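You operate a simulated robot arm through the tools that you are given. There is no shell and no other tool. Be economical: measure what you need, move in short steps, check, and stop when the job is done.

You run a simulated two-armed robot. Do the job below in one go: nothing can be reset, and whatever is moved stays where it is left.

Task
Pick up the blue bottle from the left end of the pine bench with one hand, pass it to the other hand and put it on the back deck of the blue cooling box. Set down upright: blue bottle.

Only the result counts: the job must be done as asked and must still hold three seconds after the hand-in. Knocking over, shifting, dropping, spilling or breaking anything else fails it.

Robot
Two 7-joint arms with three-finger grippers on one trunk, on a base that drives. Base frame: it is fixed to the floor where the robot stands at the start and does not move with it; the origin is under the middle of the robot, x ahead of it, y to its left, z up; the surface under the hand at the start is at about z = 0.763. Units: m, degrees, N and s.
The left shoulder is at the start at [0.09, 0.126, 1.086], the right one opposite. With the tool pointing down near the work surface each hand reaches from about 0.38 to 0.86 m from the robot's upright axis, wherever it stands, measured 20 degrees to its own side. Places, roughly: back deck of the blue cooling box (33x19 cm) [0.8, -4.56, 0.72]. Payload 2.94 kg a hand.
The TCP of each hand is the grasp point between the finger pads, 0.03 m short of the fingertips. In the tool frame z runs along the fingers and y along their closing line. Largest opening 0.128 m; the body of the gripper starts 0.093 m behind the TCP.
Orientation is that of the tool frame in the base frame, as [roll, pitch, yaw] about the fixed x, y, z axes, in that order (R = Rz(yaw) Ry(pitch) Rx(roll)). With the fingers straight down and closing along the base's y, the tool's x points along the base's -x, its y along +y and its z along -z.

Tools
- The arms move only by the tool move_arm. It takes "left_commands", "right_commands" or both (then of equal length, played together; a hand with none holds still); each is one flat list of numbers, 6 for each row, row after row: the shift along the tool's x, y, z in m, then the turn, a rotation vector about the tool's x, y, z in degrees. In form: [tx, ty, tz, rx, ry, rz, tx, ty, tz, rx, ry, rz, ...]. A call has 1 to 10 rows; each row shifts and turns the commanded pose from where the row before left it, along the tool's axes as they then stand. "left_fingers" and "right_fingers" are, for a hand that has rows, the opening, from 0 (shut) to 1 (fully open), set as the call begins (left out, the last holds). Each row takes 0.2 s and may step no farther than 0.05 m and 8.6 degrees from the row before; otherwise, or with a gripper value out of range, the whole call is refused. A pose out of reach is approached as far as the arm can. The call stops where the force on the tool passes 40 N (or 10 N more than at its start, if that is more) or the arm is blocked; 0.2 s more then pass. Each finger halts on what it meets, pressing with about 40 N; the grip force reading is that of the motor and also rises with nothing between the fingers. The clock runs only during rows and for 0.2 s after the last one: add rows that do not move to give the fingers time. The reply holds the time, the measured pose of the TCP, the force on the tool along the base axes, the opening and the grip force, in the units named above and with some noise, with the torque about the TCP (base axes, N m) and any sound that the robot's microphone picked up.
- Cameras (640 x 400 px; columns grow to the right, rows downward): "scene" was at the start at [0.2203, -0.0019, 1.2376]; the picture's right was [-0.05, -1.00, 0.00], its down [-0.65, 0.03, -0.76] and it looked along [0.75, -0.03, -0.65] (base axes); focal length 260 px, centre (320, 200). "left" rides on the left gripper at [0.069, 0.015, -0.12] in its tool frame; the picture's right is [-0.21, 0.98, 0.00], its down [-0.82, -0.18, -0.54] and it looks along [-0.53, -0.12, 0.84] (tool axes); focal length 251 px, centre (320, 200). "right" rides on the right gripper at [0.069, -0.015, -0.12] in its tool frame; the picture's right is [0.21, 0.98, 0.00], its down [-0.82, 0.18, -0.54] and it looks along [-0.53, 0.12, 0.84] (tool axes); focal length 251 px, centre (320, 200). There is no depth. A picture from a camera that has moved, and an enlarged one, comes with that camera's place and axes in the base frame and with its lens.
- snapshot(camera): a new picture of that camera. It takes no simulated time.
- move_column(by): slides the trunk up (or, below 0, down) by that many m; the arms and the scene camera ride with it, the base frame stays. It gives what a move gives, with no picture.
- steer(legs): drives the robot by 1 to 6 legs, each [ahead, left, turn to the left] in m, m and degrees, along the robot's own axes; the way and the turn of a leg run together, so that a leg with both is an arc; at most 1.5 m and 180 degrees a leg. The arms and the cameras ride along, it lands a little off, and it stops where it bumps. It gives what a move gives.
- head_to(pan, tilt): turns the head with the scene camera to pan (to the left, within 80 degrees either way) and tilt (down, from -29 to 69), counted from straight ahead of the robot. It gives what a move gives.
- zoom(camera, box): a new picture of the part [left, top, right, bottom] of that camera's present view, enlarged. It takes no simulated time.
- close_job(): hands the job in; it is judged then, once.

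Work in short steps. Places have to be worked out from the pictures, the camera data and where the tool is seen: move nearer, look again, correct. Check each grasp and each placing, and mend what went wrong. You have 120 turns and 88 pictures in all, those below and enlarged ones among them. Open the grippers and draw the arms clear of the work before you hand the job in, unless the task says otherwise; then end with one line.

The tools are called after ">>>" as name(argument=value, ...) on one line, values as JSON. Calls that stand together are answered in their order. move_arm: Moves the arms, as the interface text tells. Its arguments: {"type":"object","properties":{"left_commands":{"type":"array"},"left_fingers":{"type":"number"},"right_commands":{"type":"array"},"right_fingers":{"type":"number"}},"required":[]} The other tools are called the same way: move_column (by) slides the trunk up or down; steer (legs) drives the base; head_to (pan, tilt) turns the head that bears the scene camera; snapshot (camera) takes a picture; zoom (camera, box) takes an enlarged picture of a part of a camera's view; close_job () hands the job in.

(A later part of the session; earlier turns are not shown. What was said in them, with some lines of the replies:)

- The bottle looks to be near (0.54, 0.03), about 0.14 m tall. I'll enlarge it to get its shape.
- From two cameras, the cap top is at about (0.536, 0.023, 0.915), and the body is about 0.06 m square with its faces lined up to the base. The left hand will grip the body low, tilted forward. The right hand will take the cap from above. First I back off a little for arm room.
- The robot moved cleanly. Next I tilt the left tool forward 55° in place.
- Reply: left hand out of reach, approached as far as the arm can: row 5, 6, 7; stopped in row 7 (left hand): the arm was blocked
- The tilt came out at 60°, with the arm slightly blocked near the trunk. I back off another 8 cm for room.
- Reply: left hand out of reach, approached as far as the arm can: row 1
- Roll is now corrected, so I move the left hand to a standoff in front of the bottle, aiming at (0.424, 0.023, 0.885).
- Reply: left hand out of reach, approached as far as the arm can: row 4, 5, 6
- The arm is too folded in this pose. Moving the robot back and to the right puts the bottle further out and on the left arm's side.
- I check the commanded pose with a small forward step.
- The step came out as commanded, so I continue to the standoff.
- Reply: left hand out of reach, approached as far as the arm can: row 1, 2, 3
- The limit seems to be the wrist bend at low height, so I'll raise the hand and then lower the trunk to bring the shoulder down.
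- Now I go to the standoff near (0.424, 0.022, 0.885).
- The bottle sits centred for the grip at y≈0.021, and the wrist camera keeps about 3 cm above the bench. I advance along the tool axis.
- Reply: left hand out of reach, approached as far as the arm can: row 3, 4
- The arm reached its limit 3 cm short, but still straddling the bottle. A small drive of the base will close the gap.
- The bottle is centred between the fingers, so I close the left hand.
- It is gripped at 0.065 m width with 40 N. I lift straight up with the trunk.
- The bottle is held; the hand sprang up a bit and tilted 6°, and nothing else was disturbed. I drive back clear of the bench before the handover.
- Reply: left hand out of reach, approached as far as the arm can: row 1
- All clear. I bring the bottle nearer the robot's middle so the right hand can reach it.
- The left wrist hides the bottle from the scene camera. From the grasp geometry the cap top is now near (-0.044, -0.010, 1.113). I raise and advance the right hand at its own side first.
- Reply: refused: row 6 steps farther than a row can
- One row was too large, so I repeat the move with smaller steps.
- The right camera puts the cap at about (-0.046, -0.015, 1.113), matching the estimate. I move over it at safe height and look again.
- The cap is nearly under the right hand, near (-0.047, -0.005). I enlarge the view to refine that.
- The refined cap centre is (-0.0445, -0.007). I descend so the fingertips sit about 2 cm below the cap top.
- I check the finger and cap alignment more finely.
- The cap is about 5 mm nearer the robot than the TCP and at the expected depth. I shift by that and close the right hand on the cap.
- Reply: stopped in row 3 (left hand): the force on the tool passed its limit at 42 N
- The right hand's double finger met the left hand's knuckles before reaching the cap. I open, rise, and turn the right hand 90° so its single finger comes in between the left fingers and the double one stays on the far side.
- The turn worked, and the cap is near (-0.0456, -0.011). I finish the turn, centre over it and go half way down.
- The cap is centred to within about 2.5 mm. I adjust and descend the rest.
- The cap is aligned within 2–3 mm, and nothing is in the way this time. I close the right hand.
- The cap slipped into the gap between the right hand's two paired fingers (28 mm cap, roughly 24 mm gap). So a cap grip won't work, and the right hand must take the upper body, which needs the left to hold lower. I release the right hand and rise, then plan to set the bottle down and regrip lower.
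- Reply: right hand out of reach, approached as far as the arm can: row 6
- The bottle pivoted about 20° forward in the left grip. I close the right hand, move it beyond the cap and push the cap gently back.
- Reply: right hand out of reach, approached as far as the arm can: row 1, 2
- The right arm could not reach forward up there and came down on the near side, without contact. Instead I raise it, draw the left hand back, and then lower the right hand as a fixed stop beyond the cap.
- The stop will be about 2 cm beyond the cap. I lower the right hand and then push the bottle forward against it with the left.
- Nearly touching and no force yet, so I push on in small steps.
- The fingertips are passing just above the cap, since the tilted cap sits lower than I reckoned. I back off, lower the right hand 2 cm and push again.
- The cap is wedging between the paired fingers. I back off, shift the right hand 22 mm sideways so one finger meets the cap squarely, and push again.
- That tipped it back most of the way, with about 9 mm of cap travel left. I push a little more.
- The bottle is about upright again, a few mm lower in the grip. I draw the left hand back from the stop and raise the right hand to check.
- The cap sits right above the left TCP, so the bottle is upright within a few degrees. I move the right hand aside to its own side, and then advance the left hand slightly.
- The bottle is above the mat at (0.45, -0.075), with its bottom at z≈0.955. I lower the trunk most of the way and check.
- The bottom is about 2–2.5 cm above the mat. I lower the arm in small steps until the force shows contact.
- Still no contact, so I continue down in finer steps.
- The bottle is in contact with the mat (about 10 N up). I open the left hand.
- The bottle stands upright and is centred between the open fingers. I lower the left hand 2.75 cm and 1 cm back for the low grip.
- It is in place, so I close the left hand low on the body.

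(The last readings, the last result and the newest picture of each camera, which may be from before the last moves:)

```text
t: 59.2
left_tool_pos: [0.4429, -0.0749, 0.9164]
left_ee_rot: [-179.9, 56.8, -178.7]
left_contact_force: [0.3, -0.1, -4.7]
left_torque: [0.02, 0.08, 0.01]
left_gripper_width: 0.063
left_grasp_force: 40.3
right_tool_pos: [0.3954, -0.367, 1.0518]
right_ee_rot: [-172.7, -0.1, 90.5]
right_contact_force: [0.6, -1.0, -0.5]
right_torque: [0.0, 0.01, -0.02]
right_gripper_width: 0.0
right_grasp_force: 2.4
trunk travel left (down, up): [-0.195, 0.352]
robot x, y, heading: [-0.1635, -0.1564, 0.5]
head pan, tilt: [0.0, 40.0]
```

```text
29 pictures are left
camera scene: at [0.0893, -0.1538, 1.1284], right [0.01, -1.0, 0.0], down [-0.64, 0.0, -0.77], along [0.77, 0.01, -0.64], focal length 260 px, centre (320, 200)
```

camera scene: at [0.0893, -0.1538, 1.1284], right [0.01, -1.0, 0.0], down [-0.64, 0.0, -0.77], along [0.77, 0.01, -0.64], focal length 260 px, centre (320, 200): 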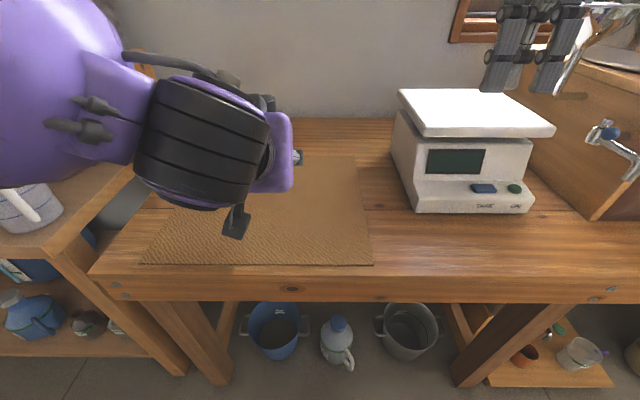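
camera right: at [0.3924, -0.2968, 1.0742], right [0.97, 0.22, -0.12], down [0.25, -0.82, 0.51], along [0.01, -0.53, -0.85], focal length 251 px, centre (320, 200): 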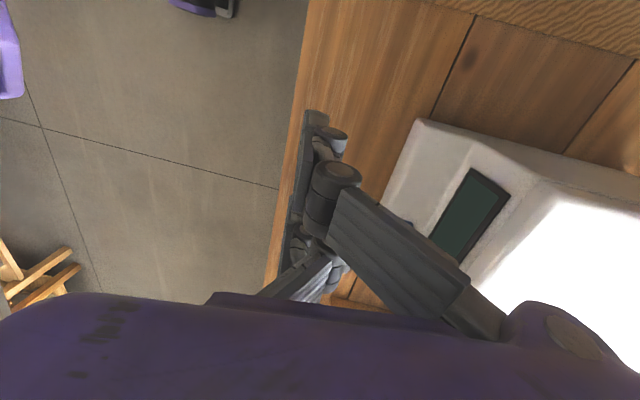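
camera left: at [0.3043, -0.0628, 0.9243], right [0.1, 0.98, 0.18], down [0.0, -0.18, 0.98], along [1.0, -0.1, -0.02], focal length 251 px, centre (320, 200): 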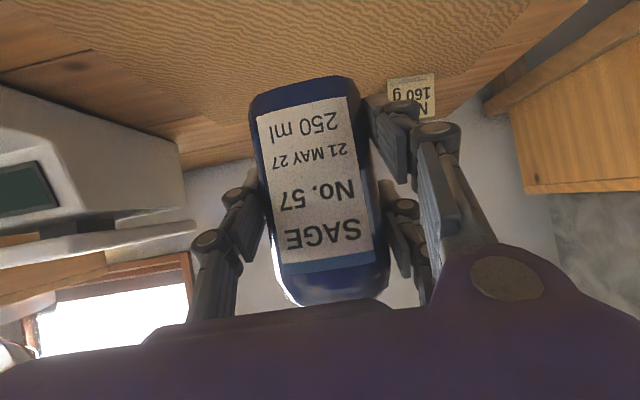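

It is held low (grip about 5 cm above the base). I level the right hand and bring it above the bottle with the fingers part open.

>>> move_arm(right_commands=[0, 0, -0.025, -7.3, 0, 0, 0, 0, -0.025, 0, 0, 0, 0.0417, 0.0082, 0, 0, 0, 0, 0.0417, 0.0082, 0, 0, 0, 0, 0.0417, 0.0082, 0, 0, 0, 0, 0.0417, 0.0082, 0, 0, 0, 0, 0.0417, 0.0082, 0, 0, 0, 0, 0.0417, 0.0082, 0, 0, 0, 0, 0.0417, 0.0082, 0, 0, 0, 0], right_fingers=0.7)

>>> snapshot(camera="right")

```text
t: 61.2
left_tool_pos: [0.4419, -0.074, 0.9162]
left_ee_rot: [-179.8, 56.9, -178.6]
left_contact_force: [-0.4, -0.1, -3.3]
left_torque: [-0.02, 0.05, -0.01]
left_gripper_width: 0.063
left_grasp_force: 39.6
right_tool_pos: [0.4535, -0.0725, 1.105]
right_ee_rot: [179.9, -0.1, 90.4]
right_contact_force: [-0.3, 0.8, -0.4]
right_torque: [-0.03, -0.05, 0.01]
right_gripper_width: 0.0897
right_grasp_force: 0.1
trunk travel left (down, up): [-0.195, 0.352]
robot x, y, heading: [-0.1656, -0.1569, 0.6]
head pan, tilt: [0.0, 40.0]
```

```text
28 pictures are left
camera right: at [0.4355, -0.0028, 1.2244], right [0.97, 0.22, 0.0], down [0.19, -0.82, 0.54], along [0.12, -0.53, -0.84], focal length 251 px, centre (320, 200)
```

right: 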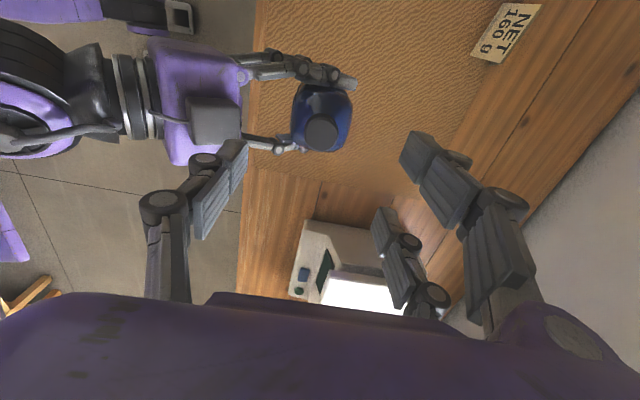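

The cap is right below the hand (about 5 mm off in y). I adjust, narrow the opening a bit and descend most of the way.

>>> move_arm(right_commands=[0.004, 0, 0.03, 0, 0, 0, 0, 0, 0.035, 0, 0, 0, 0, 0, 0.025, 0, 0, 0, 0, 0, 0, 0, 0, 0], right_fingers=0.64)

>>> snapshot(camera="right")

>>> snapshot(camera="scene")

```text
t: 62.2
left_tool_pos: [0.443, -0.0751, 0.9165]
left_ee_rot: [-179.8, 56.9, -178.7]
left_contact_force: [-0.5, 0.0, -4.0]
left_torque: [-0.01, 0.07, -0.02]
left_gripper_width: 0.0629
left_grasp_force: 40.0
right_tool_pos: [0.4518, -0.0707, 1.0132]
right_ee_rot: [179.9, -0.2, 90.4]
right_contact_force: [-0.5, 0.6, 0.2]
right_torque: [-0.01, -0.01, -0.02]
right_gripper_width: 0.0819
right_grasp_force: 0.1
trunk travel left (down, up): [-0.195, 0.352]
robot x, y, heading: [-0.1617, -0.1595, 0.5]
head pan, tilt: [0.0, 40.0]
```

```text
27 pictures are left
camera right: at [0.4357, -0.0011, 1.1331], right [0.98, 0.22, 0.0], down [0.19, -0.82, 0.54], along [0.12, -0.53, -0.84], focal length 251 px, centre (320, 200)
```

right: 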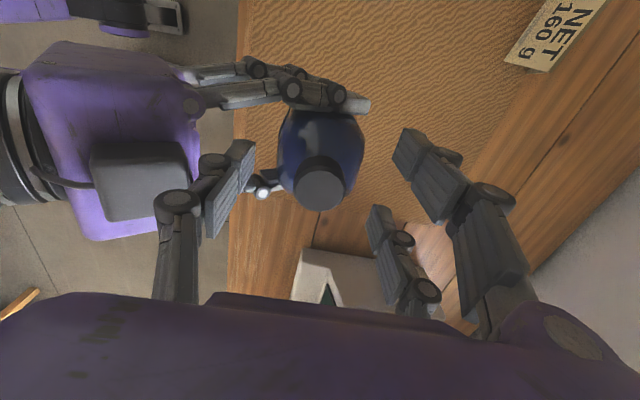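

```text
26 pictures are left
camera scene: at [0.0884, -0.1537, 1.1288], right [0.01, -1.0, 0.0], down [-0.64, 0.0, -0.77], along [0.77, 0.01, -0.64], focal length 260 px, centre (320, 200)
```

scene: 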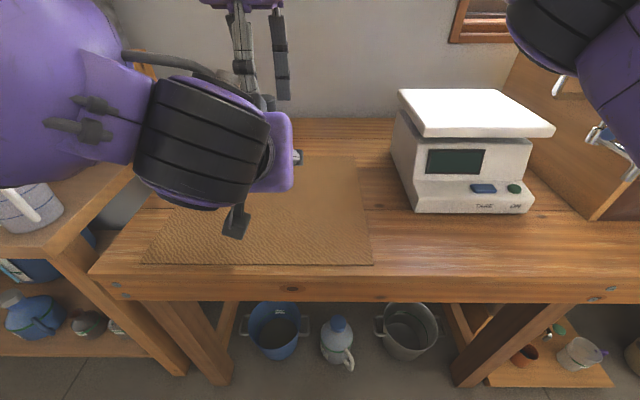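

Cap and hand agree to within 2 mm and the fingers straddle the body. I descend the last 4 cm.

>>> move_arm(right_commands=[0, 0, 0.014, 0, 0, 0, 0, 0, 0.014, 0, 0, 0, 0, 0, 0.013, 0, 0, 0, 0, 0, 0, 0, 0, 0])

>>> snapshot(camera="right")

>>> snapshot(camera="left")

```text
t: 63.2
left_tool_pos: [0.4422, -0.0752, 0.9167]
left_ee_rot: [-179.9, 56.9, -178.7]
left_contact_force: [1.0, -0.1, -4.3]
left_torque: [-0.02, 0.07, 0.02]
left_gripper_width: 0.0633
left_grasp_force: 39.5
right_tool_pos: [0.4535, -0.0689, 0.9712]
right_ee_rot: [179.9, -0.1, 90.4]
right_contact_force: [0.2, -0.8, 0.1]
right_torque: [-0.01, 0.0, 0.0]
right_gripper_width: 0.082
right_grasp_force: 0.1
trunk travel left (down, up): [-0.195, 0.352]
robot x, y, heading: [-0.1659, -0.1585, 0.4]
head pan, tilt: [0.0, 40.0]
```

```text
25 pictures are left
camera right: at [0.4361, -0.0004, 1.0916], right [0.97, 0.22, 0.0], down [0.19, -0.82, 0.54], along [0.12, -0.53, -0.84], focal length 251 px, centre (320, 200)
```

right: 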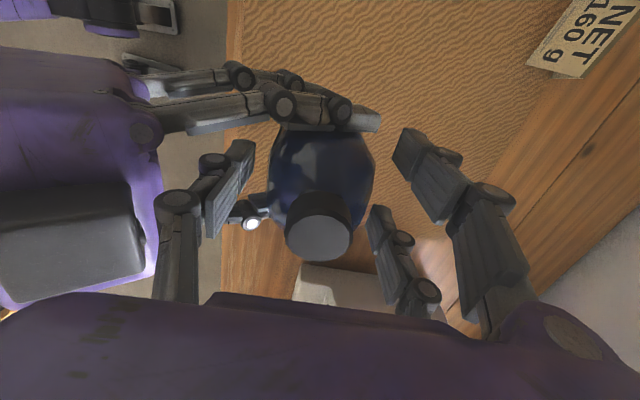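

```text
24 pictures are left
camera left: at [0.3037, -0.0629, 0.9251], right [0.1, 0.98, 0.18], down [0.0, -0.18, 0.98], along [1.0, -0.09, -0.02], focal length 251 px, centre (320, 200)
```

left: 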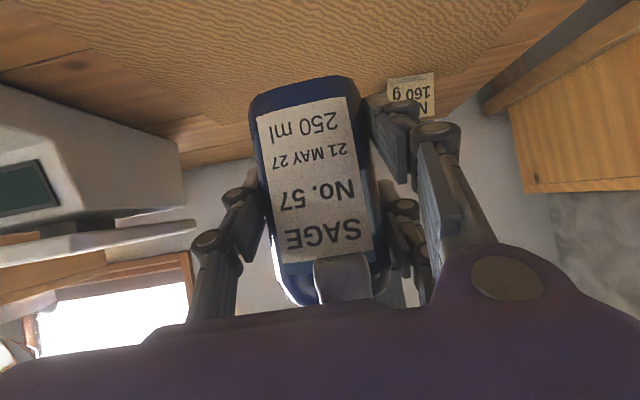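

The single finger is over the label centre between the left fingers, and the double pair is on the far side. I close the right hand.

>>> move_arm(right_commands=[0, 0, 0, 0, 0, 0, 0, 0, 0, 0, 0, 0, 0, 0, 0, 0, 0, 0, 0, 0, 0, 0, 0, 0], right_fingers=0)

>>> snapshot(camera="right")

```text
t: 64.2
left_tool_pos: [0.442, -0.0772, 0.9168]
left_ee_rot: [-179.9, 57.0, -178.6]
left_contact_force: [-4.1, 1.3, -3.4]
left_torque: [0.07, -0.02, -0.44]
left_gripper_width: 0.0631
left_grasp_force: 40.0
right_tool_pos: [0.4534, -0.0692, 0.9714]
right_ee_rot: [180.0, 0.0, 90.4]
right_contact_force: [4.3, -0.3, -0.5]
right_torque: [-0.15, -0.2, 0.49]
right_gripper_width: 0.0634
right_grasp_force: 39.5
trunk travel left (down, up): [-0.195, 0.352]
robot x, y, heading: [-0.1636, -0.1582, 0.5]
head pan, tilt: [0.0, 40.0]
```

```text
23 pictures are left
camera right: at [0.4364, -0.0005, 1.0914], right [0.97, 0.22, 0.0], down [0.19, -0.82, 0.54], along [0.12, -0.53, -0.84], focal length 251 px, centre (320, 200)
```

right: 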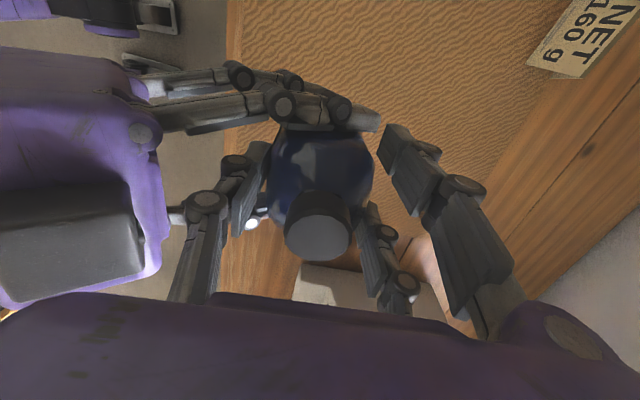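

The right hand grips the body at 0.063 m, 40 N. I open the left hand.

>>> move_arm(left_commands=[0, 0, 0, 0, 0, 0, 0, 0, 0, 0, 0, 0, 0, 0, 0, 0, 0, 0, 0, 0, 0, 0, 0, 0], left_fingers=1)

>>> snapshot(camera="left")

```text
t: 65.2
left_tool_pos: [0.4425, -0.0757, 0.9174]
left_ee_rot: [-179.9, 56.9, -178.7]
left_contact_force: [-0.9, 0.2, -0.1]
left_torque: [0.0, -0.01, 0.05]
left_gripper_width: 0.1281
left_grasp_force: 0.0
right_tool_pos: [0.4534, -0.0703, 0.972]
right_ee_rot: [179.9, -0.1, 90.4]
right_contact_force: [0.0, -0.2, 0.2]
right_torque: [0.03, -0.01, -0.02]
right_gripper_width: 0.0627
right_grasp_force: 40.1
trunk travel left (down, up): [-0.195, 0.352]
robot x, y, heading: [-0.165, -0.1616, 0.4]
head pan, tilt: [0.0, 40.0]
```

```text
22 pictures are left
camera left: at [0.3039, -0.0629, 0.925], right [0.1, 0.98, 0.18], down [0.0, -0.18, 0.98], along [1.0, -0.09, -0.02], focal length 251 px, centre (320, 200)
```

left: 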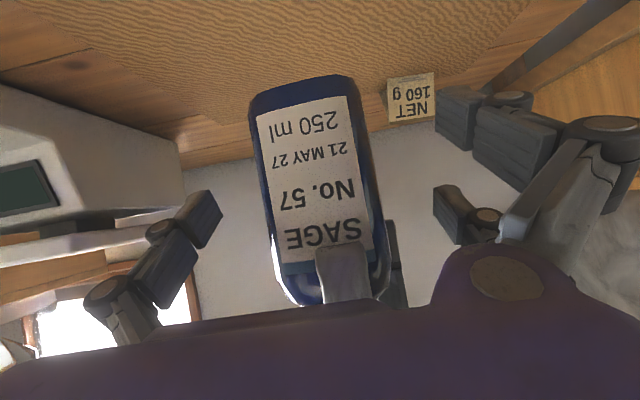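

The left hand is free and the bottle stays in the right hand. I draw the left hand back along its axis.

>>> move_arm(left_commands=[0, 0, -0.02, 0, 0, 0, 0, 0, -0.03, 0, 0, 0, 0, 0, -0.04, 0, 0, 0, 0, 0, -0.04, 0, 0, 0])

>>> snapshot(camera="left")

```text
t: 66.2
left_tool_pos: [0.3551, -0.0618, 0.9946]
left_ee_rot: [-180.0, 56.4, -178.7]
left_contact_force: [-0.6, -0.4, 0.8]
left_torque: [-0.05, 0.07, -0.07]
left_gripper_width: 0.1277
left_grasp_force: 0.0
left hand out of reach, approached as far as the arm can: row 4
right_tool_pos: [0.4554, -0.0657, 0.97]
right_ee_rot: [-179.9, 0.0, 90.4]
right_contact_force: [0.4, 1.3, -0.7]
right_torque: [-0.08, 0.03, -0.01]
right_gripper_width: 0.0632
right_grasp_force: 40.7
trunk travel left (down, up): [-0.195, 0.352]
robot x, y, heading: [-0.1638, -0.1563, 0.1]
head pan, tilt: [0.0, 40.0]
```

```text
21 pictures are left
camera left: at [0.2169, -0.0491, 1.0046], right [0.1, 0.98, 0.18], down [0.01, -0.18, 0.98], along [1.0, -0.1, -0.03], focal length 251 px, centre (320, 200)
```

left: 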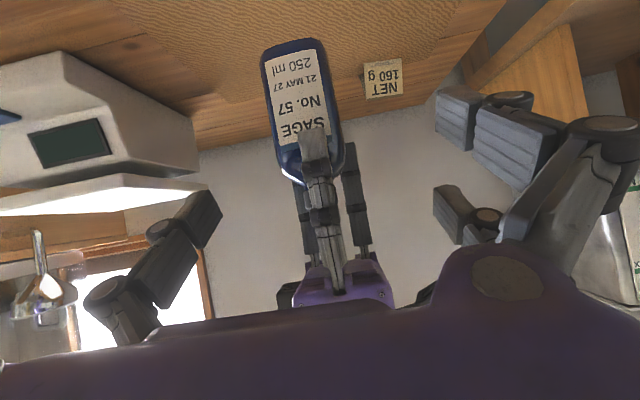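

The handover is done. I back off from the bench and look to the right for the way to the cooling box.

>>> steer(legs=[[-0.55, 0, 0]])

>>> head_to(pan=-70, tilt=20)

>>> snapshot(camera="scene")

```text
t: 69.4
left_tool_pos: [-0.1949, -0.0687, 0.9988]
left_ee_rot: [180.0, 56.8, -178.6]
left_contact_force: [-0.4, -0.1, -0.1]
left_torque: [-0.01, 0.0, 0.01]
left_gripper_width: 0.1282
left_grasp_force: 0.0
right_tool_pos: [-0.0945, -0.0729, 0.9719]
right_ee_rot: [180.0, -0.1, 90.8]
right_contact_force: [-0.3, 0.1, 0.8]
right_torque: [0.06, -0.01, 0.0]
right_gripper_width: 0.063
right_grasp_force: 39.9
trunk travel left (down, up): [-0.195, 0.352]
robot x, y, heading: [-0.7104, -0.164, 0.8]
head pan, tilt: [0.0, 40.0]
```

```text
t: 70.8
left_tool_pos: [-0.193, -0.0705, 0.9993]
left_ee_rot: [-179.7, 56.7, -178.2]
left_contact_force: [0.1, 0.1, 0.2]
left_torque: [0.0, 0.0, 0.0]
left_gripper_width: 0.1278
left_grasp_force: 0.1
right_tool_pos: [-0.0937, -0.0721, 0.9715]
right_ee_rot: [-180.0, -0.1, 90.6]
right_contact_force: [-0.4, -1.3, 0.6]
right_torque: [0.02, 0.01, 0.01]
right_gripper_width: 0.0631
right_grasp_force: 39.9
trunk travel left (down, up): [-0.195, 0.352]
robot x, y, heading: [-0.7122, -0.1621, 0.7]
head pan, tilt: [-70.0, 20.0]
```

```text
20 pictures are left
camera scene: at [-0.4516, -0.1707, 1.158], right [-0.13, -0.99, 0.0], down [-0.36, 0.05, -0.93], along [0.92, -0.12, -0.36], focal length 260 px, centre (320, 200)
```

scene: 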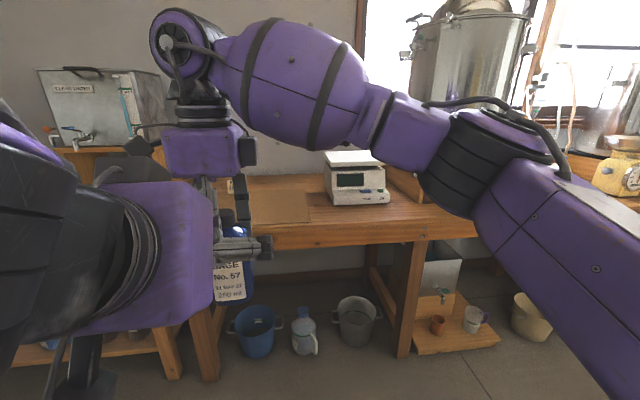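

The head was still turning. I move the right hand (with the bottle) to its own side meanwhile and look again.

>>> move_arm(right_commands=[-0.045, 0, 0, 0, 0, 0, -0.045, 0, 0, 0, 0, 0, -0.045, 0, 0, 0, 0, 0, -0.045, 0, 0, 0, 0, 0, -0.045, 0, 0, 0, 0, 0, -0.045, 0, 0, 0, 0, 0, -0.04, 0, 0, 0, 0, 0])

>>> snapshot(camera="scene")

```text
t: 72.4
left_tool_pos: [-0.1937, -0.0692, 0.9985]
left_ee_rot: [-179.8, 56.7, -178.5]
left_contact_force: [-0.4, 0.1, 0.2]
left_torque: [0.0, -0.01, 0.02]
left_gripper_width: 0.1281
left_grasp_force: 0.1
right_tool_pos: [-0.0912, -0.3834, 0.9733]
right_ee_rot: [179.9, -0.2, 90.7]
right_contact_force: [-0.1, -0.4, 0.2]
right_torque: [0.03, -0.03, 0.05]
right_gripper_width: 0.063
right_grasp_force: 39.7
trunk travel left (down, up): [-0.195, 0.352]
robot x, y, heading: [-0.712, -0.1617, 1.0]
head pan, tilt: [-70.0, 20.0]
```

```text
19 pictures are left
camera scene: at [-0.4518, -0.172, 1.1587], right [-0.13, -0.99, 0.0], down [-0.35, 0.05, -0.93], along [0.93, -0.12, -0.36], focal length 260 px, centre (320, 200)
```

scene: 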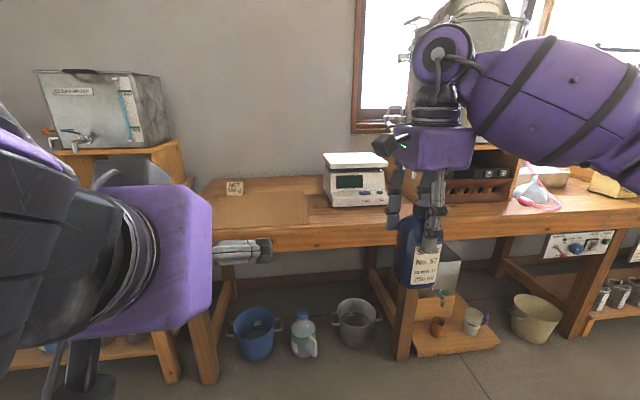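

The head seems blocked, perhaps by the left arm up close. I return the left arm to its start-like pose, out to the left and pointing down.

>>> move_arm(left_commands=[0, 0.045, 0, 0, 0, 0, 0, 0.045, 0, 0, 0, 0, 0, 0.045, 0, 0, 8.1, 0, 0, 0.045, 0, 0, 8.1, 0, 0, 0.045, 0, 0, 8.1, 0, 0, 0.02, 0, 0, 8.1, 0, 0, 0, 0, 0, 8.1, 0, 0, 0, 0, 0, 8.1, 0, 0, 0, 0, 0, 8.1, 0, 0, 0, 0, 0, 0, 0])

>>> head_to(pan=-60, tilt=18)

>>> snapshot(camera="scene")

```text
t: 74.6
left_tool_pos: [-0.1799, 0.1679, 1.0109]
left_ee_rot: [-179.9, 0.0, -178.8]
left_contact_force: [0.4, -0.2, -0.3]
left_torque: [0.0, -0.02, -0.02]
left_gripper_width: 0.1282
left_grasp_force: 0.1
left hand out of reach, approached as far as the arm can: row 1, 2
right_tool_pos: [-0.0909, -0.3808, 0.9721]
right_ee_rot: [179.9, -0.1, 90.7]
right_contact_force: [-0.3, -0.2, 0.3]
right_torque: [0.01, 0.0, -0.01]
right_gripper_width: 0.063
right_grasp_force: 40.0
trunk travel left (down, up): [-0.195, 0.352]
robot x, y, heading: [-0.7125, -0.161, 0.6]
head pan, tilt: [-70.0, 20.0]
```

```text
t: 75.3
left_tool_pos: [-0.1804, 0.1676, 1.0117]
left_ee_rot: [-179.9, 0.1, -178.8]
left_contact_force: [0.9, 0.4, -0.3]
left_torque: [0.02, -0.02, 0.0]
left_gripper_width: 0.128
left_grasp_force: 0.0
right_tool_pos: [-0.091, -0.3826, 0.9715]
right_ee_rot: [180.0, -0.2, 90.7]
right_contact_force: [-0.3, -0.6, 0.6]
right_torque: [0.02, 0.05, 0.0]
right_gripper_width: 0.0629
right_grasp_force: 40.4
trunk travel left (down, up): [-0.195, 0.352]
robot x, y, heading: [-0.7119, -0.1631, 0.8]
head pan, tilt: [-60.0, 18.0]
```

```text
18 pictures are left
camera scene: at [-0.4961, -0.2394, 1.1633], right [-0.86, -0.51, 0.0], down [-0.16, 0.27, -0.95], along [0.48, -0.82, -0.31], focal length 260 px, centre (320, 200)
```

scene: 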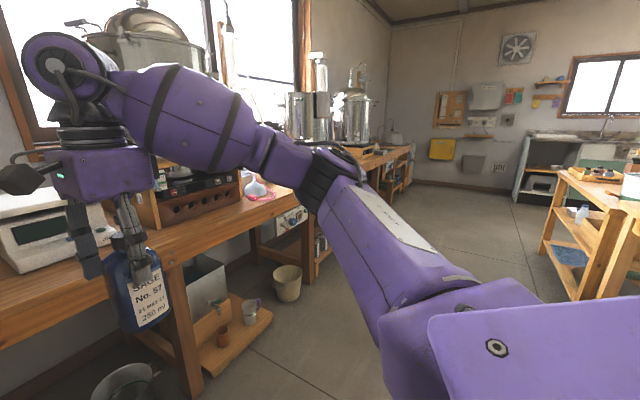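

The aisle to the right is clear between the bench and the table behind. I drive sideways in stages, keeping back from the bench.

>>> steer(legs=[[0.0, -1.4, 0], [0.0, -1.4, 0]])

>>> snapshot(camera="scene")

```text
t: 99.8
left_tool_pos: [-0.1353, -2.6215, 1.0117]
left_ee_rot: [180.0, 0.0, -178.2]
left_contact_force: [-1.0, -0.6, 0.1]
left_torque: [0.0, -0.02, 0.0]
left_gripper_width: 0.1279
left_grasp_force: 0.0
right_tool_pos: [-0.041, -3.1717, 0.9723]
right_ee_rot: [180.0, -0.3, 91.3]
right_contact_force: [0.0, 0.6, 0.6]
right_torque: [0.02, 0.0, 0.01]
right_gripper_width: 0.0628
right_grasp_force: 39.9
trunk travel left (down, up): [-0.195, 0.352]
robot x, y, heading: [-0.6624, -2.9587, 1.4]
head pan, tilt: [-60.0, 18.0]
```

```text
17 pictures are left
camera scene: at [-0.4471, -3.0334, 1.1633], right [-0.85, -0.52, 0.0], down [-0.16, 0.26, -0.95], along [0.49, -0.81, -0.31], focal length 260 px, centre (320, 200)
```

scene: 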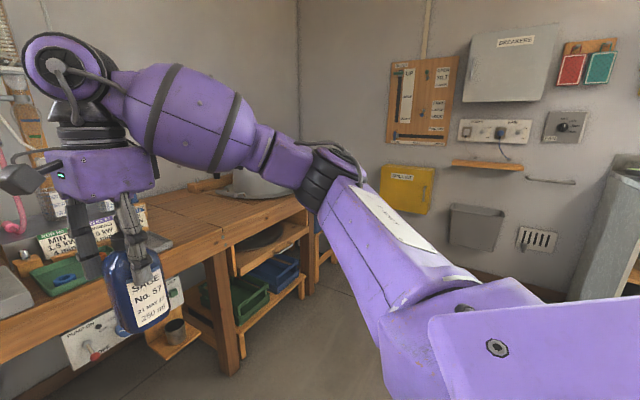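

The end wall is near y≈-5. I go on to y≈-4.25, correct the heading and look ahead at the cooling box.

>>> steer(legs=[[0.0, -1.28, -1.4]])

>>> head_to(pan=0, tilt=25)

>>> snapshot(camera="scene")

```text
t: 111.0
left_tool_pos: [-0.1132, -3.8903, 1.0107]
left_ee_rot: [-179.8, 0.0, -179.4]
left_contact_force: [0.3, 0.5, -0.4]
left_torque: [0.0, -0.04, 0.01]
left_gripper_width: 0.128
left_grasp_force: 0.0
right_tool_pos: [-0.0285, -4.4398, 0.9719]
right_ee_rot: [180.0, 0.0, 90.2]
right_contact_force: [-0.1, 0.2, 0.1]
right_torque: [0.03, 0.03, 0.0]
right_gripper_width: 0.0627
right_grasp_force: 40.3
trunk travel left (down, up): [-0.195, 0.352]
robot x, y, heading: [-0.6478, -4.2153, 0.3]
head pan, tilt: [-60.0, 18.0]
```

```text
t: 112.3
left_tool_pos: [-0.1126, -3.8895, 1.0112]
left_ee_rot: [-179.9, 0.0, -179.2]
left_contact_force: [0.0, -1.3, 0.7]
left_torque: [0.01, 0.03, 0.01]
left_gripper_width: 0.1279
left_grasp_force: 0.1
right_tool_pos: [-0.0284, -4.4388, 0.9714]
right_ee_rot: [-180.0, 0.0, 90.2]
right_contact_force: [0.2, -0.1, -0.3]
right_torque: [-0.01, 0.0, 0.03]
right_gripper_width: 0.0624
right_grasp_force: 40.0
trunk travel left (down, up): [-0.195, 0.352]
robot x, y, heading: [-0.6497, -4.2161, 0.1]
head pan, tilt: [0.0, 25.0]
```

```text
16 pictures are left
camera scene: at [-0.387, -4.2134, 1.152], right [0.0, -1.0, 0.0], down [-0.42, 0.0, -0.91], along [0.91, 0.0, -0.42], focal length 260 px, centre (320, 200)
```

scene: 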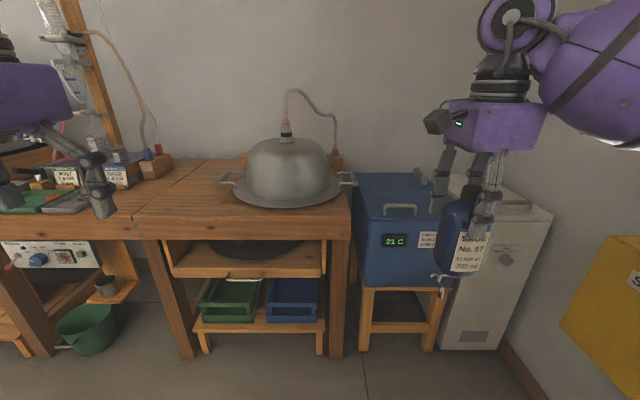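

The blue box sits on a stool right of the bench, with a handle on its front lid. I enlarge it.

>>> zoom(camera="scene", box=[330, 150, 490, 250])

```text
4.00 times, centred on (410, 200) of scene
camera zoom: at [-0.387, -4.2134, 1.152], right [0.0, -1.0, 0.0], down [-0.42, 0.0, -0.91], along [0.91, 0.0, -0.42], focal length 1041 px, centre (-40, 200)
```

zoom: 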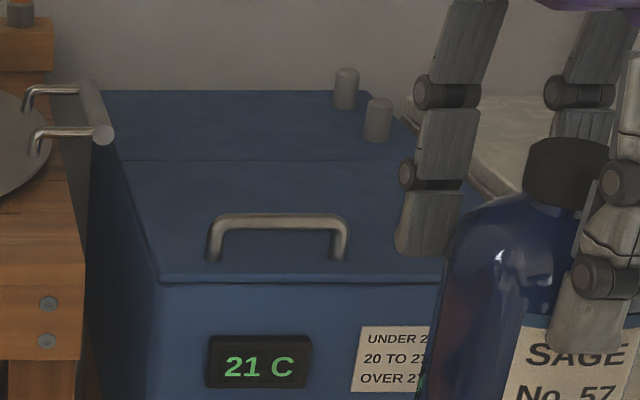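

The back deck lies behind the lid seam: x≈0.68–0.89, y≈-4.39 to -4.74, with two pegs near y=-4.68. I'll put the bottle at about (0.77, -4.52). First I tuck the left hand in and up so it stays clear of the dome on the bench.

>>> move_arm(left_commands=[0.0425, -0.01, -0.02, 0, 0, 0, 0.0425, -0.01, -0.02, 0, 0, 0, 0.0425, -0.01, -0.02, 0, 0, 0, 0.0425, -0.01, -0.02, 0, 0, 0])

>>> steer(legs=[[0.4, -0.05, 0]])

>>> head_to(pan=-20, tilt=35)

>>> snapshot(camera="scene")

```text
t: 113.3
left_tool_pos: [-0.2859, -3.9298, 1.0904]
left_ee_rot: [-180.0, 0.1, -179.2]
left_contact_force: [-0.9, -1.0, -0.3]
left_torque: [0.03, -0.06, 0.01]
left_gripper_width: 0.128
left_grasp_force: 0.0
right_tool_pos: [-0.0298, -4.4406, 0.9738]
right_ee_rot: [179.7, -0.2, 90.1]
right_contact_force: [-0.7, -0.7, 0.5]
right_torque: [0.03, -0.05, -0.02]
right_gripper_width: 0.0624
right_grasp_force: 39.9
trunk travel left (down, up): [-0.195, 0.352]
robot x, y, heading: [-0.6508, -4.2148, 0.3]
head pan, tilt: [0.0, 25.0]
```

```text
t: 115.8
left_tool_pos: [0.1223, -3.9791, 1.0898]
left_ee_rot: [-179.9, -0.1, -179.5]
left_contact_force: [1.0, 0.0, -0.5]
left_torque: [0.04, 0.03, -0.04]
left_gripper_width: 0.128
left_grasp_force: 0.1
right_tool_pos: [0.3748, -4.4918, 0.9715]
right_ee_rot: [180.0, -0.1, 90.0]
right_contact_force: [-0.3, 0.4, -0.6]
right_torque: [0.02, 0.01, 0.01]
right_gripper_width: 0.0626
right_grasp_force: 39.9
trunk travel left (down, up): [-0.195, 0.352]
robot x, y, heading: [-0.2445, -4.2656, -0.0]
head pan, tilt: [0.0, 25.0]
```

```text
t: 116.7
left_tool_pos: [0.1202, -3.9799, 1.0898]
left_ee_rot: [-179.9, 0.0, -179.5]
left_contact_force: [0.2, -0.2, -0.3]
left_torque: [-0.03, 0.0, -0.01]
left_gripper_width: 0.1282
left_grasp_force: 0.0
right_tool_pos: [0.3743, -4.4918, 0.9713]
right_ee_rot: [-180.0, -0.1, 90.0]
right_contact_force: [1.0, 0.2, 0.2]
right_torque: [0.01, 0.0, 0.0]
right_gripper_width: 0.0627
right_grasp_force: 40.3
trunk travel left (down, up): [-0.195, 0.352]
robot x, y, heading: [-0.2436, -4.2646, 0.1]
head pan, tilt: [-20.0, 35.0]
```

```text
14 pictures are left
camera scene: at [0.007, -4.2941, 1.1363], right [-0.34, -0.94, 0.0], down [-0.54, 0.2, -0.82], along [0.77, -0.28, -0.57], focal length 260 px, centre (320, 200)
```

scene: 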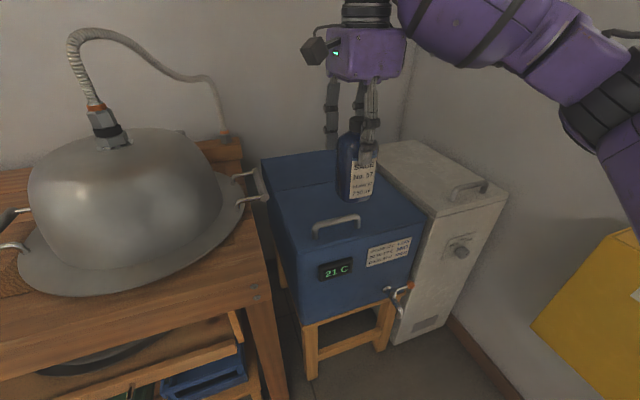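

There is a clear view now, so I enlarge the deck.

>>> zoom(camera="scene", box=[240, 130, 440, 255])

```text
3.20 times, centred on (340, 192) of scene
camera zoom: at [0.007, -4.2941, 1.1363], right [-0.34, -0.94, 0.0], down [-0.54, 0.2, -0.82], along [0.77, -0.28, -0.57], focal length 832 px, centre (256, 224)
```

zoom: 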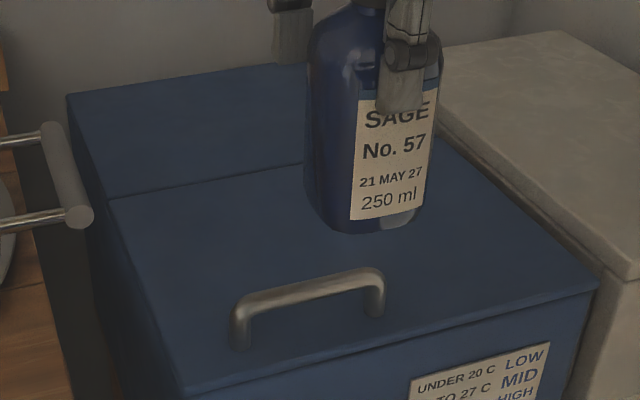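

The seam is at x≈0.655 and the back edge at ≈0.88, y from -4.385. I drive forward 0.24 m, then check.

>>> steer(legs=[[0.24, 0, 0]])

>>> snapshot(camera="scene")

```text
t: 118.5
left_tool_pos: [0.3616, -3.9831, 1.0904]
left_ee_rot: [-180.0, 0.0, -179.9]
left_contact_force: [-0.5, -0.6, -1.0]
left_torque: [0.02, 0.01, -0.04]
left_gripper_width: 0.1283
left_grasp_force: 0.2
right_tool_pos: [0.6111, -4.4962, 0.9718]
right_ee_rot: [-180.0, -0.1, 89.6]
right_contact_force: [1.1, -0.1, -4.4]
right_torque: [0.02, 0.0, -0.01]
right_gripper_width: 0.0625
right_grasp_force: 40.2
trunk travel left (down, up): [-0.195, 0.352]
robot x, y, heading: [-0.0061, -4.265, -0.1]
head pan, tilt: [-20.0, 35.0]
```

```text
12 pictures are left
camera scene: at [0.2461, -4.2967, 1.1361], right [-0.35, -0.94, 0.0], down [-0.54, 0.2, -0.82], along [0.77, -0.29, -0.57], focal length 260 px, centre (320, 200)
```

scene: 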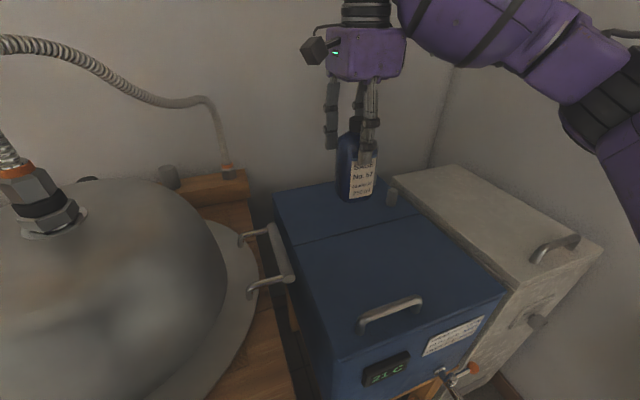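

The deck estimate is confirmed (x 0.655–0.88 at z=0.72). I move the bottle over the deck to (0.775, -4.515), keeping its height.

>>> move_arm(right_commands=[-0.005, 0.041, 0, 0, 0, 0, -0.005, 0.041, 0, 0, 0, 0, -0.005, 0.041, 0, 0, 0, 0, -0.005, 0.041, 0, 0, 0, 0])

>>> snapshot(camera="scene")

```text
t: 119.5
left_tool_pos: [0.363, -3.9825, 1.0895]
left_ee_rot: [-180.0, 0.0, -179.8]
left_contact_force: [0.6, 0.8, -1.2]
left_torque: [-0.01, 0.04, -0.03]
left_gripper_width: 0.1282
left_grasp_force: 0.0
right_tool_pos: [0.7773, -4.5155, 0.9722]
right_ee_rot: [180.0, 0.0, 89.7]
right_contact_force: [-0.7, -0.1, -3.8]
right_torque: [0.02, -0.04, -0.01]
right_gripper_width: 0.0621
right_grasp_force: 40.2
trunk travel left (down, up): [-0.195, 0.352]
robot x, y, heading: [-0.0041, -4.2643, -0.5]
head pan, tilt: [-20.0, 35.0]
```

```text
11 pictures are left
camera scene: at [0.2465, -4.2957, 1.136], right [-0.35, -0.94, 0.0], down [-0.54, 0.2, -0.82], along [0.77, -0.29, -0.57], focal length 260 px, centre (320, 200)
```

scene: 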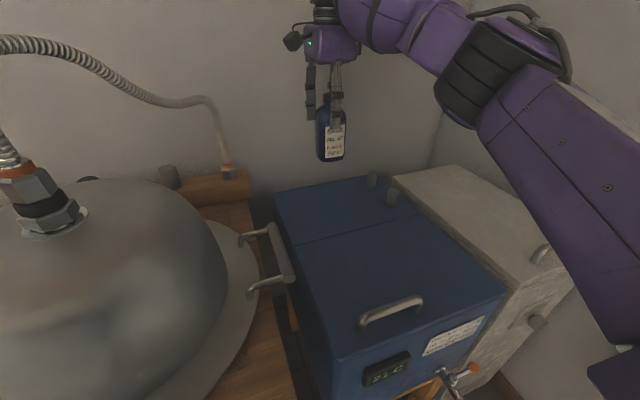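

Well placed above the deck, clear of the pegs. I lower 12 cm.

>>> move_arm(right_commands=[0, 0, 0.04, 0, 0, 0, 0, 0, 0.04, 0, 0, 0, 0, 0, 0.035, 0, 0, 0, 0, 0, 0.01, 0, 0, 0])

>>> zoom(camera="scene", box=[240, 90, 440, 215])

```text
t: 120.5
left_tool_pos: [0.362, -3.9837, 1.0896]
left_ee_rot: [-180.0, 0.2, -179.9]
left_contact_force: [0.3, 0.9, 0.4]
left_torque: [0.0, -0.01, 0.0]
left_gripper_width: 0.128
left_grasp_force: 0.1
right_tool_pos: [0.7774, -4.5176, 0.846]
right_ee_rot: [179.9, 0.0, 89.6]
right_contact_force: [0.2, 0.7, -3.5]
right_torque: [0.01, 0.02, -0.04]
right_gripper_width: 0.0624
right_grasp_force: 40.0
trunk travel left (down, up): [-0.195, 0.352]
robot x, y, heading: [-0.0112, -4.2701, -0.4]
head pan, tilt: [-20.0, 35.0]
```

```text
3.20 times, centred on (340, 152) of scene
camera zoom: at [0.2455, -4.2967, 1.1363], right [-0.35, -0.94, 0.0], down [-0.54, 0.2, -0.82], along [0.77, -0.29, -0.57], focal length 832 px, centre (256, 352)
```

zoom: 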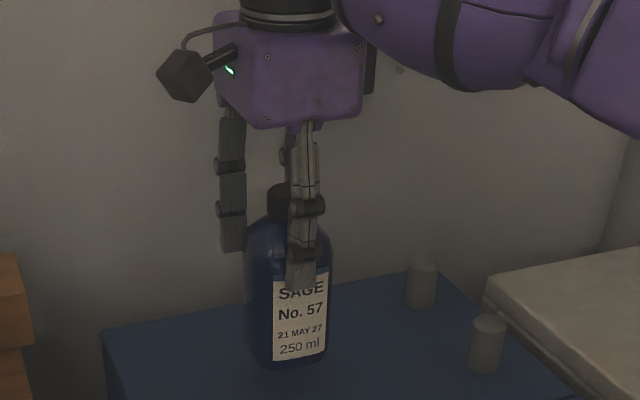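

The bottle is about 2 cm above the deck and upright. I lower in fine steps until contact.

>>> move_arm(right_commands=[0, 0, 0.007, 0, 0, 0, 0, 0, 0.005, 0, 0, 0])

>>> move_arm(right_commands=[0, 0, 0.004, 0, 0, 0])

```text
t: 121.0
left_tool_pos: [0.3622, -3.9833, 1.0906]
left_ee_rot: [-180.0, 0.0, -179.9]
left_contact_force: [0.3, -0.2, -0.7]
left_torque: [0.01, 0.0, -0.01]
left_gripper_width: 0.1279
left_grasp_force: 0.1
right_tool_pos: [0.7761, -4.5192, 0.8356]
right_ee_rot: [-179.9, -0.1, 89.6]
right_contact_force: [0.6, 0.4, -3.3]
right_torque: [0.01, -0.04, 0.02]
right_gripper_width: 0.0624
right_grasp_force: 40.1
trunk travel left (down, up): [-0.195, 0.352]
robot x, y, heading: [-0.0062, -4.2659, -0.4]
head pan, tilt: [-20.0, 35.0]
```

```text
t: 121.5
left_tool_pos: [0.3622, -3.9837, 1.0912]
left_ee_rot: [180.0, 0.0, -179.9]
left_contact_force: [-0.4, -0.6, -0.7]
left_torque: [-0.02, 0.0, 0.0]
left_gripper_width: 0.1279
left_grasp_force: 0.1
right_tool_pos: [0.7767, -4.5183, 0.8311]
right_ee_rot: [-179.9, 0.0, 89.6]
right_contact_force: [-1.1, 0.5, -4.6]
right_torque: [0.01, 0.0, 0.03]
right_gripper_width: 0.0626
right_grasp_force: 40.4
trunk travel left (down, up): [-0.195, 0.352]
robot x, y, heading: [-0.0035, -4.2631, -0.6]
head pan, tilt: [-20.0, 35.0]
```

No contact yet, so I continue.

>>> move_arm(right_commands=[0, 0, 0.004, 0, 0, 0])

>>> move_arm(right_commands=[0, 0, 0.003, 0, 0, 0])

```text
t: 121.8
left_tool_pos: [0.3626, -3.9835, 1.0899]
left_ee_rot: [180.0, 0.1, -179.9]
left_contact_force: [-1.0, -0.4, 0.1]
left_torque: [-0.01, -0.01, 0.02]
left_gripper_width: 0.1281
left_grasp_force: 0.0
right_tool_pos: [0.7775, -4.5179, 0.8273]
right_ee_rot: [-180.0, -0.2, 89.5]
right_contact_force: [-0.6, 0.0, -4.7]
right_torque: [0.01, -0.01, 0.01]
right_gripper_width: 0.0625
right_grasp_force: 39.7
trunk travel left (down, up): [-0.195, 0.352]
robot x, y, heading: [-0.0037, -4.2669, -0.5]
head pan, tilt: [-20.0, 35.0]
```

```text
t: 122.2
left_tool_pos: [0.362, -3.9837, 1.0905]
left_ee_rot: [180.0, 0.0, -179.9]
left_contact_force: [0.3, -0.5, 0.5]
left_torque: [0.01, -0.01, 0.03]
left_gripper_width: 0.1279
left_grasp_force: 0.1
right_tool_pos: [0.7762, -4.5173, 0.8238]
right_ee_rot: [-180.0, -0.2, 89.5]
right_contact_force: [-0.5, -0.2, -4.1]
right_torque: [0.0, -0.01, 0.01]
right_gripper_width: 0.0626
right_grasp_force: 39.7
trunk travel left (down, up): [-0.195, 0.352]
robot x, y, heading: [-0.002, -4.2641, -0.4]
head pan, tilt: [-20.0, 35.0]
```

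Still free, so I keep going down.

>>> move_arm(right_commands=[0, 0, 0.003, 0, 0, 0])

>>> move_arm(right_commands=[0, 0, 0.003, 0, 0, 0])

>>> zoom(camera="scene", box=[260, 130, 420, 230])

```text
t: 122.7
left_tool_pos: [0.3626, -3.9835, 1.091]
left_ee_rot: [180.0, 0.0, -179.9]
left_contact_force: [0.3, 0.2, 0.2]
left_torque: [-0.01, -0.01, 0.02]
left_gripper_width: 0.1279
left_grasp_force: 0.1
right_tool_pos: [0.7757, -4.5177, 0.8193]
right_ee_rot: [179.9, -0.2, 89.6]
right_contact_force: [-0.7, -0.4, -4.0]
right_torque: [0.02, 0.0, -0.01]
right_gripper_width: 0.0625
right_grasp_force: 40.2
trunk travel left (down, up): [-0.195, 0.352]
robot x, y, heading: [-0.0071, -4.2689, -0.4]
head pan, tilt: [-20.0, 35.0]
```

```text
t: 123.0
left_tool_pos: [0.3603, -3.9846, 1.0913]
left_ee_rot: [-179.9, 0.1, -179.9]
left_contact_force: [0.0, -0.4, -0.3]
left_torque: [0.03, 0.01, 0.01]
left_gripper_width: 0.128
left_grasp_force: 0.2
right_tool_pos: [0.7758, -4.5175, 0.821]
right_ee_rot: [179.8, -0.2, 89.6]
right_contact_force: [1.2, -2.9, 9.9]
right_torque: [-0.1, 0.17, 0.07]
right_gripper_width: 0.0625
right_grasp_force: 40.0
trunk travel left (down, up): [-0.195, 0.352]
robot x, y, heading: [-0.0053, -4.2666, -0.3]
head pan, tilt: [-20.0, 35.0]
```

```text
4.00 times, centred on (340, 180) of scene
camera zoom: at [0.2444, -4.2966, 1.1367], right [-0.35, -0.94, 0.0], down [-0.54, 0.2, -0.82], along [0.77, -0.29, -0.57], focal length 1041 px, centre (240, 280)
```

zoom: 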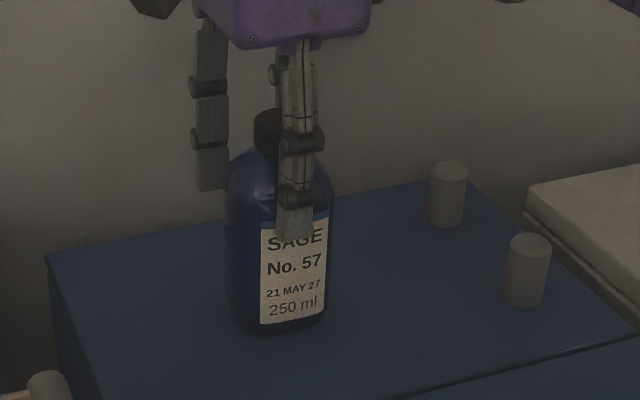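

Contact (about 14 N of support), standing on the deck well behind the seam. I open the right hand moderately.

>>> move_arm(right_commands=[0, 0, 0, 0, 0, 0, 0, 0, 0, 0, 0, 0, 0, 0, 0, 0, 0, 0], right_fingers=0.7)

>>> zoom(camera="scene", box=[260, 130, 420, 230])

>>> snapshot(camera="right")

```text
t: 123.8
left_tool_pos: [0.3622, -3.9836, 1.09]
left_ee_rot: [-179.8, 0.0, -180.0]
left_contact_force: [-0.8, -0.3, 1.2]
left_torque: [0.02, -0.03, -0.02]
left_gripper_width: 0.128
left_grasp_force: 0.0
right_tool_pos: [0.7757, -4.517, 0.819]
right_ee_rot: [179.9, -0.1, 89.6]
right_contact_force: [0.5, 0.2, -0.6]
right_torque: [0.01, 0.04, -0.01]
right_gripper_width: 0.0895
right_grasp_force: 0.1
trunk travel left (down, up): [-0.195, 0.352]
robot x, y, heading: [-0.0063, -4.266, -0.3]
head pan, tilt: [-20.0, 35.0]
```

```text
4.00 times, centred on (340, 180) of scene
camera zoom: at [0.2453, -4.2966, 1.1363], right [-0.35, -0.94, 0.0], down [-0.54, 0.2, -0.82], along [0.77, -0.29, -0.57], focal length 1041 px, centre (240, 280)
```

zoom: 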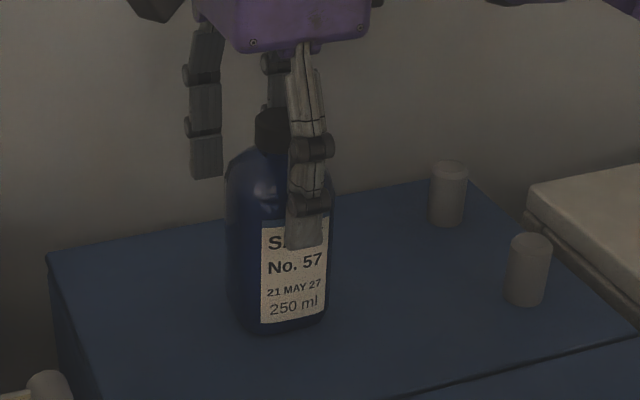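

```text
7 pictures are left
camera right: at [0.7594, -4.4484, 0.9374], right [0.98, 0.21, 0.0], down [0.17, -0.82, 0.54], along [0.11, -0.53, -0.84], focal length 251 px, centre (320, 200)
```

right: 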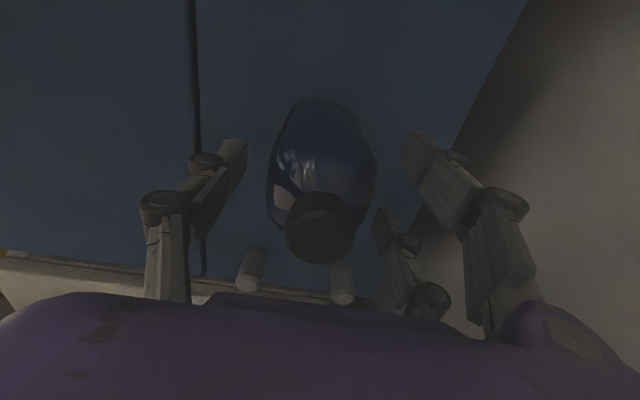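

The bottle stands free with the fingers clear on both sides. I raise the right hand straight up and check.

>>> move_arm(right_commands=[0, 0, -0.02, 0, 0, 0, 0, 0, -0.035, 0, 0, 0, 0, 0, -0.045, 0, 0, 0, 0, 0, -0.045, 0, 0, 0, 0, 0, -0.045, 0, 0, 0])

>>> zoom(camera="scene", box=[240, 90, 440, 215])

```text
t: 125.0
left_tool_pos: [0.3609, -3.9824, 1.0913]
left_ee_rot: [-180.0, 0.2, -179.9]
left_contact_force: [0.3, 0.4, 0.7]
left_torque: [-0.01, -0.06, 0.03]
left_gripper_width: 0.1282
left_grasp_force: 0.0
right_tool_pos: [0.7742, -4.5166, 1.0108]
right_ee_rot: [180.0, -0.1, 89.6]
right_contact_force: [-0.7, 0.6, 0.2]
right_torque: [-0.04, 0.0, 0.03]
right_gripper_width: 0.0895
right_grasp_force: 0.1
trunk travel left (down, up): [-0.195, 0.352]
robot x, y, heading: [-0.0095, -4.2655, -0.4]
head pan, tilt: [-20.0, 35.0]
```

```text
3.20 times, centred on (340, 152) of scene
camera zoom: at [0.2444, -4.2957, 1.1365], right [-0.35, -0.94, 0.0], down [-0.54, 0.2, -0.82], along [0.77, -0.29, -0.57], focal length 832 px, centre (256, 352)
```

zoom: 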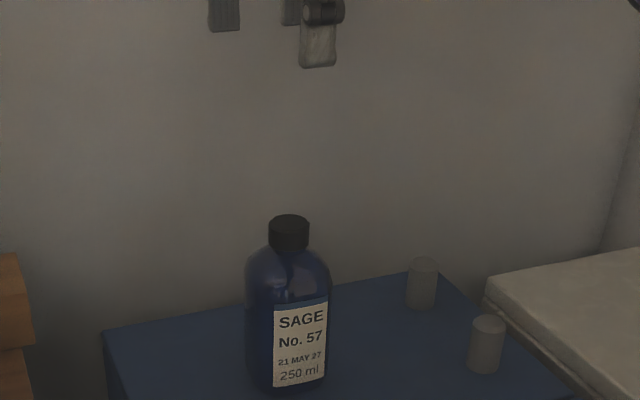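

The bottle stands upright on the back deck and the hand is clear above it. I back the robot straight away.

>>> steer(legs=[[-0.4, 0, 0]])

>>> snapshot(camera="scene")

```text
t: 127.5
left_tool_pos: [-0.0351, -3.9802, 1.09]
left_ee_rot: [-179.9, 0.2, -179.5]
left_contact_force: [-0.6, -0.8, 0.5]
left_torque: [0.02, -0.01, 0.01]
left_gripper_width: 0.128
left_grasp_force: 0.1
right_tool_pos: [0.3804, -4.5127, 1.0092]
right_ee_rot: [180.0, -0.1, 89.9]
right_contact_force: [0.4, -0.8, 0.2]
right_torque: [0.0, -0.01, 0.0]
right_gripper_width: 0.0895
right_grasp_force: 0.1
trunk travel left (down, up): [-0.195, 0.352]
robot x, y, heading: [-0.4003, -4.262, 0.1]
head pan, tilt: [-20.0, 35.0]
```

```text
5 pictures are left
camera scene: at [-0.1505, -4.2935, 1.1364], right [-0.34, -0.94, 0.0], down [-0.54, 0.2, -0.82], along [0.77, -0.28, -0.57], focal length 260 px, centre (320, 200)
```

scene: 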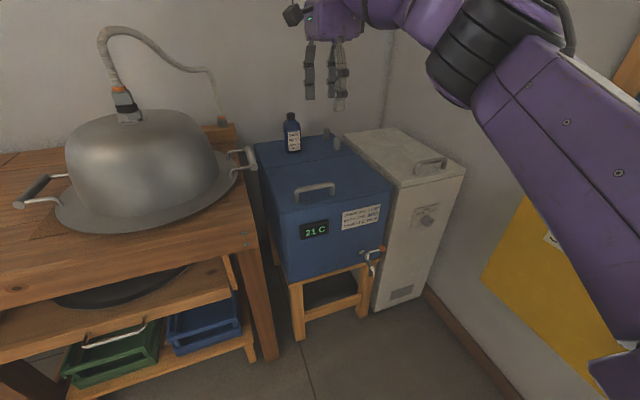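

The bottle stands upright on the back deck, everything around it looks undisturbed, and both arms are clear. I hand the job in.

>>> close_job()

```text
The job is handed in.
```

The blue bottle was picked up with the left hand, passed to the right in the air, and now stands upright on the back deck of the blue cooling box; on the way it was set down once on the bench mat to regrip it lower with the left hand.
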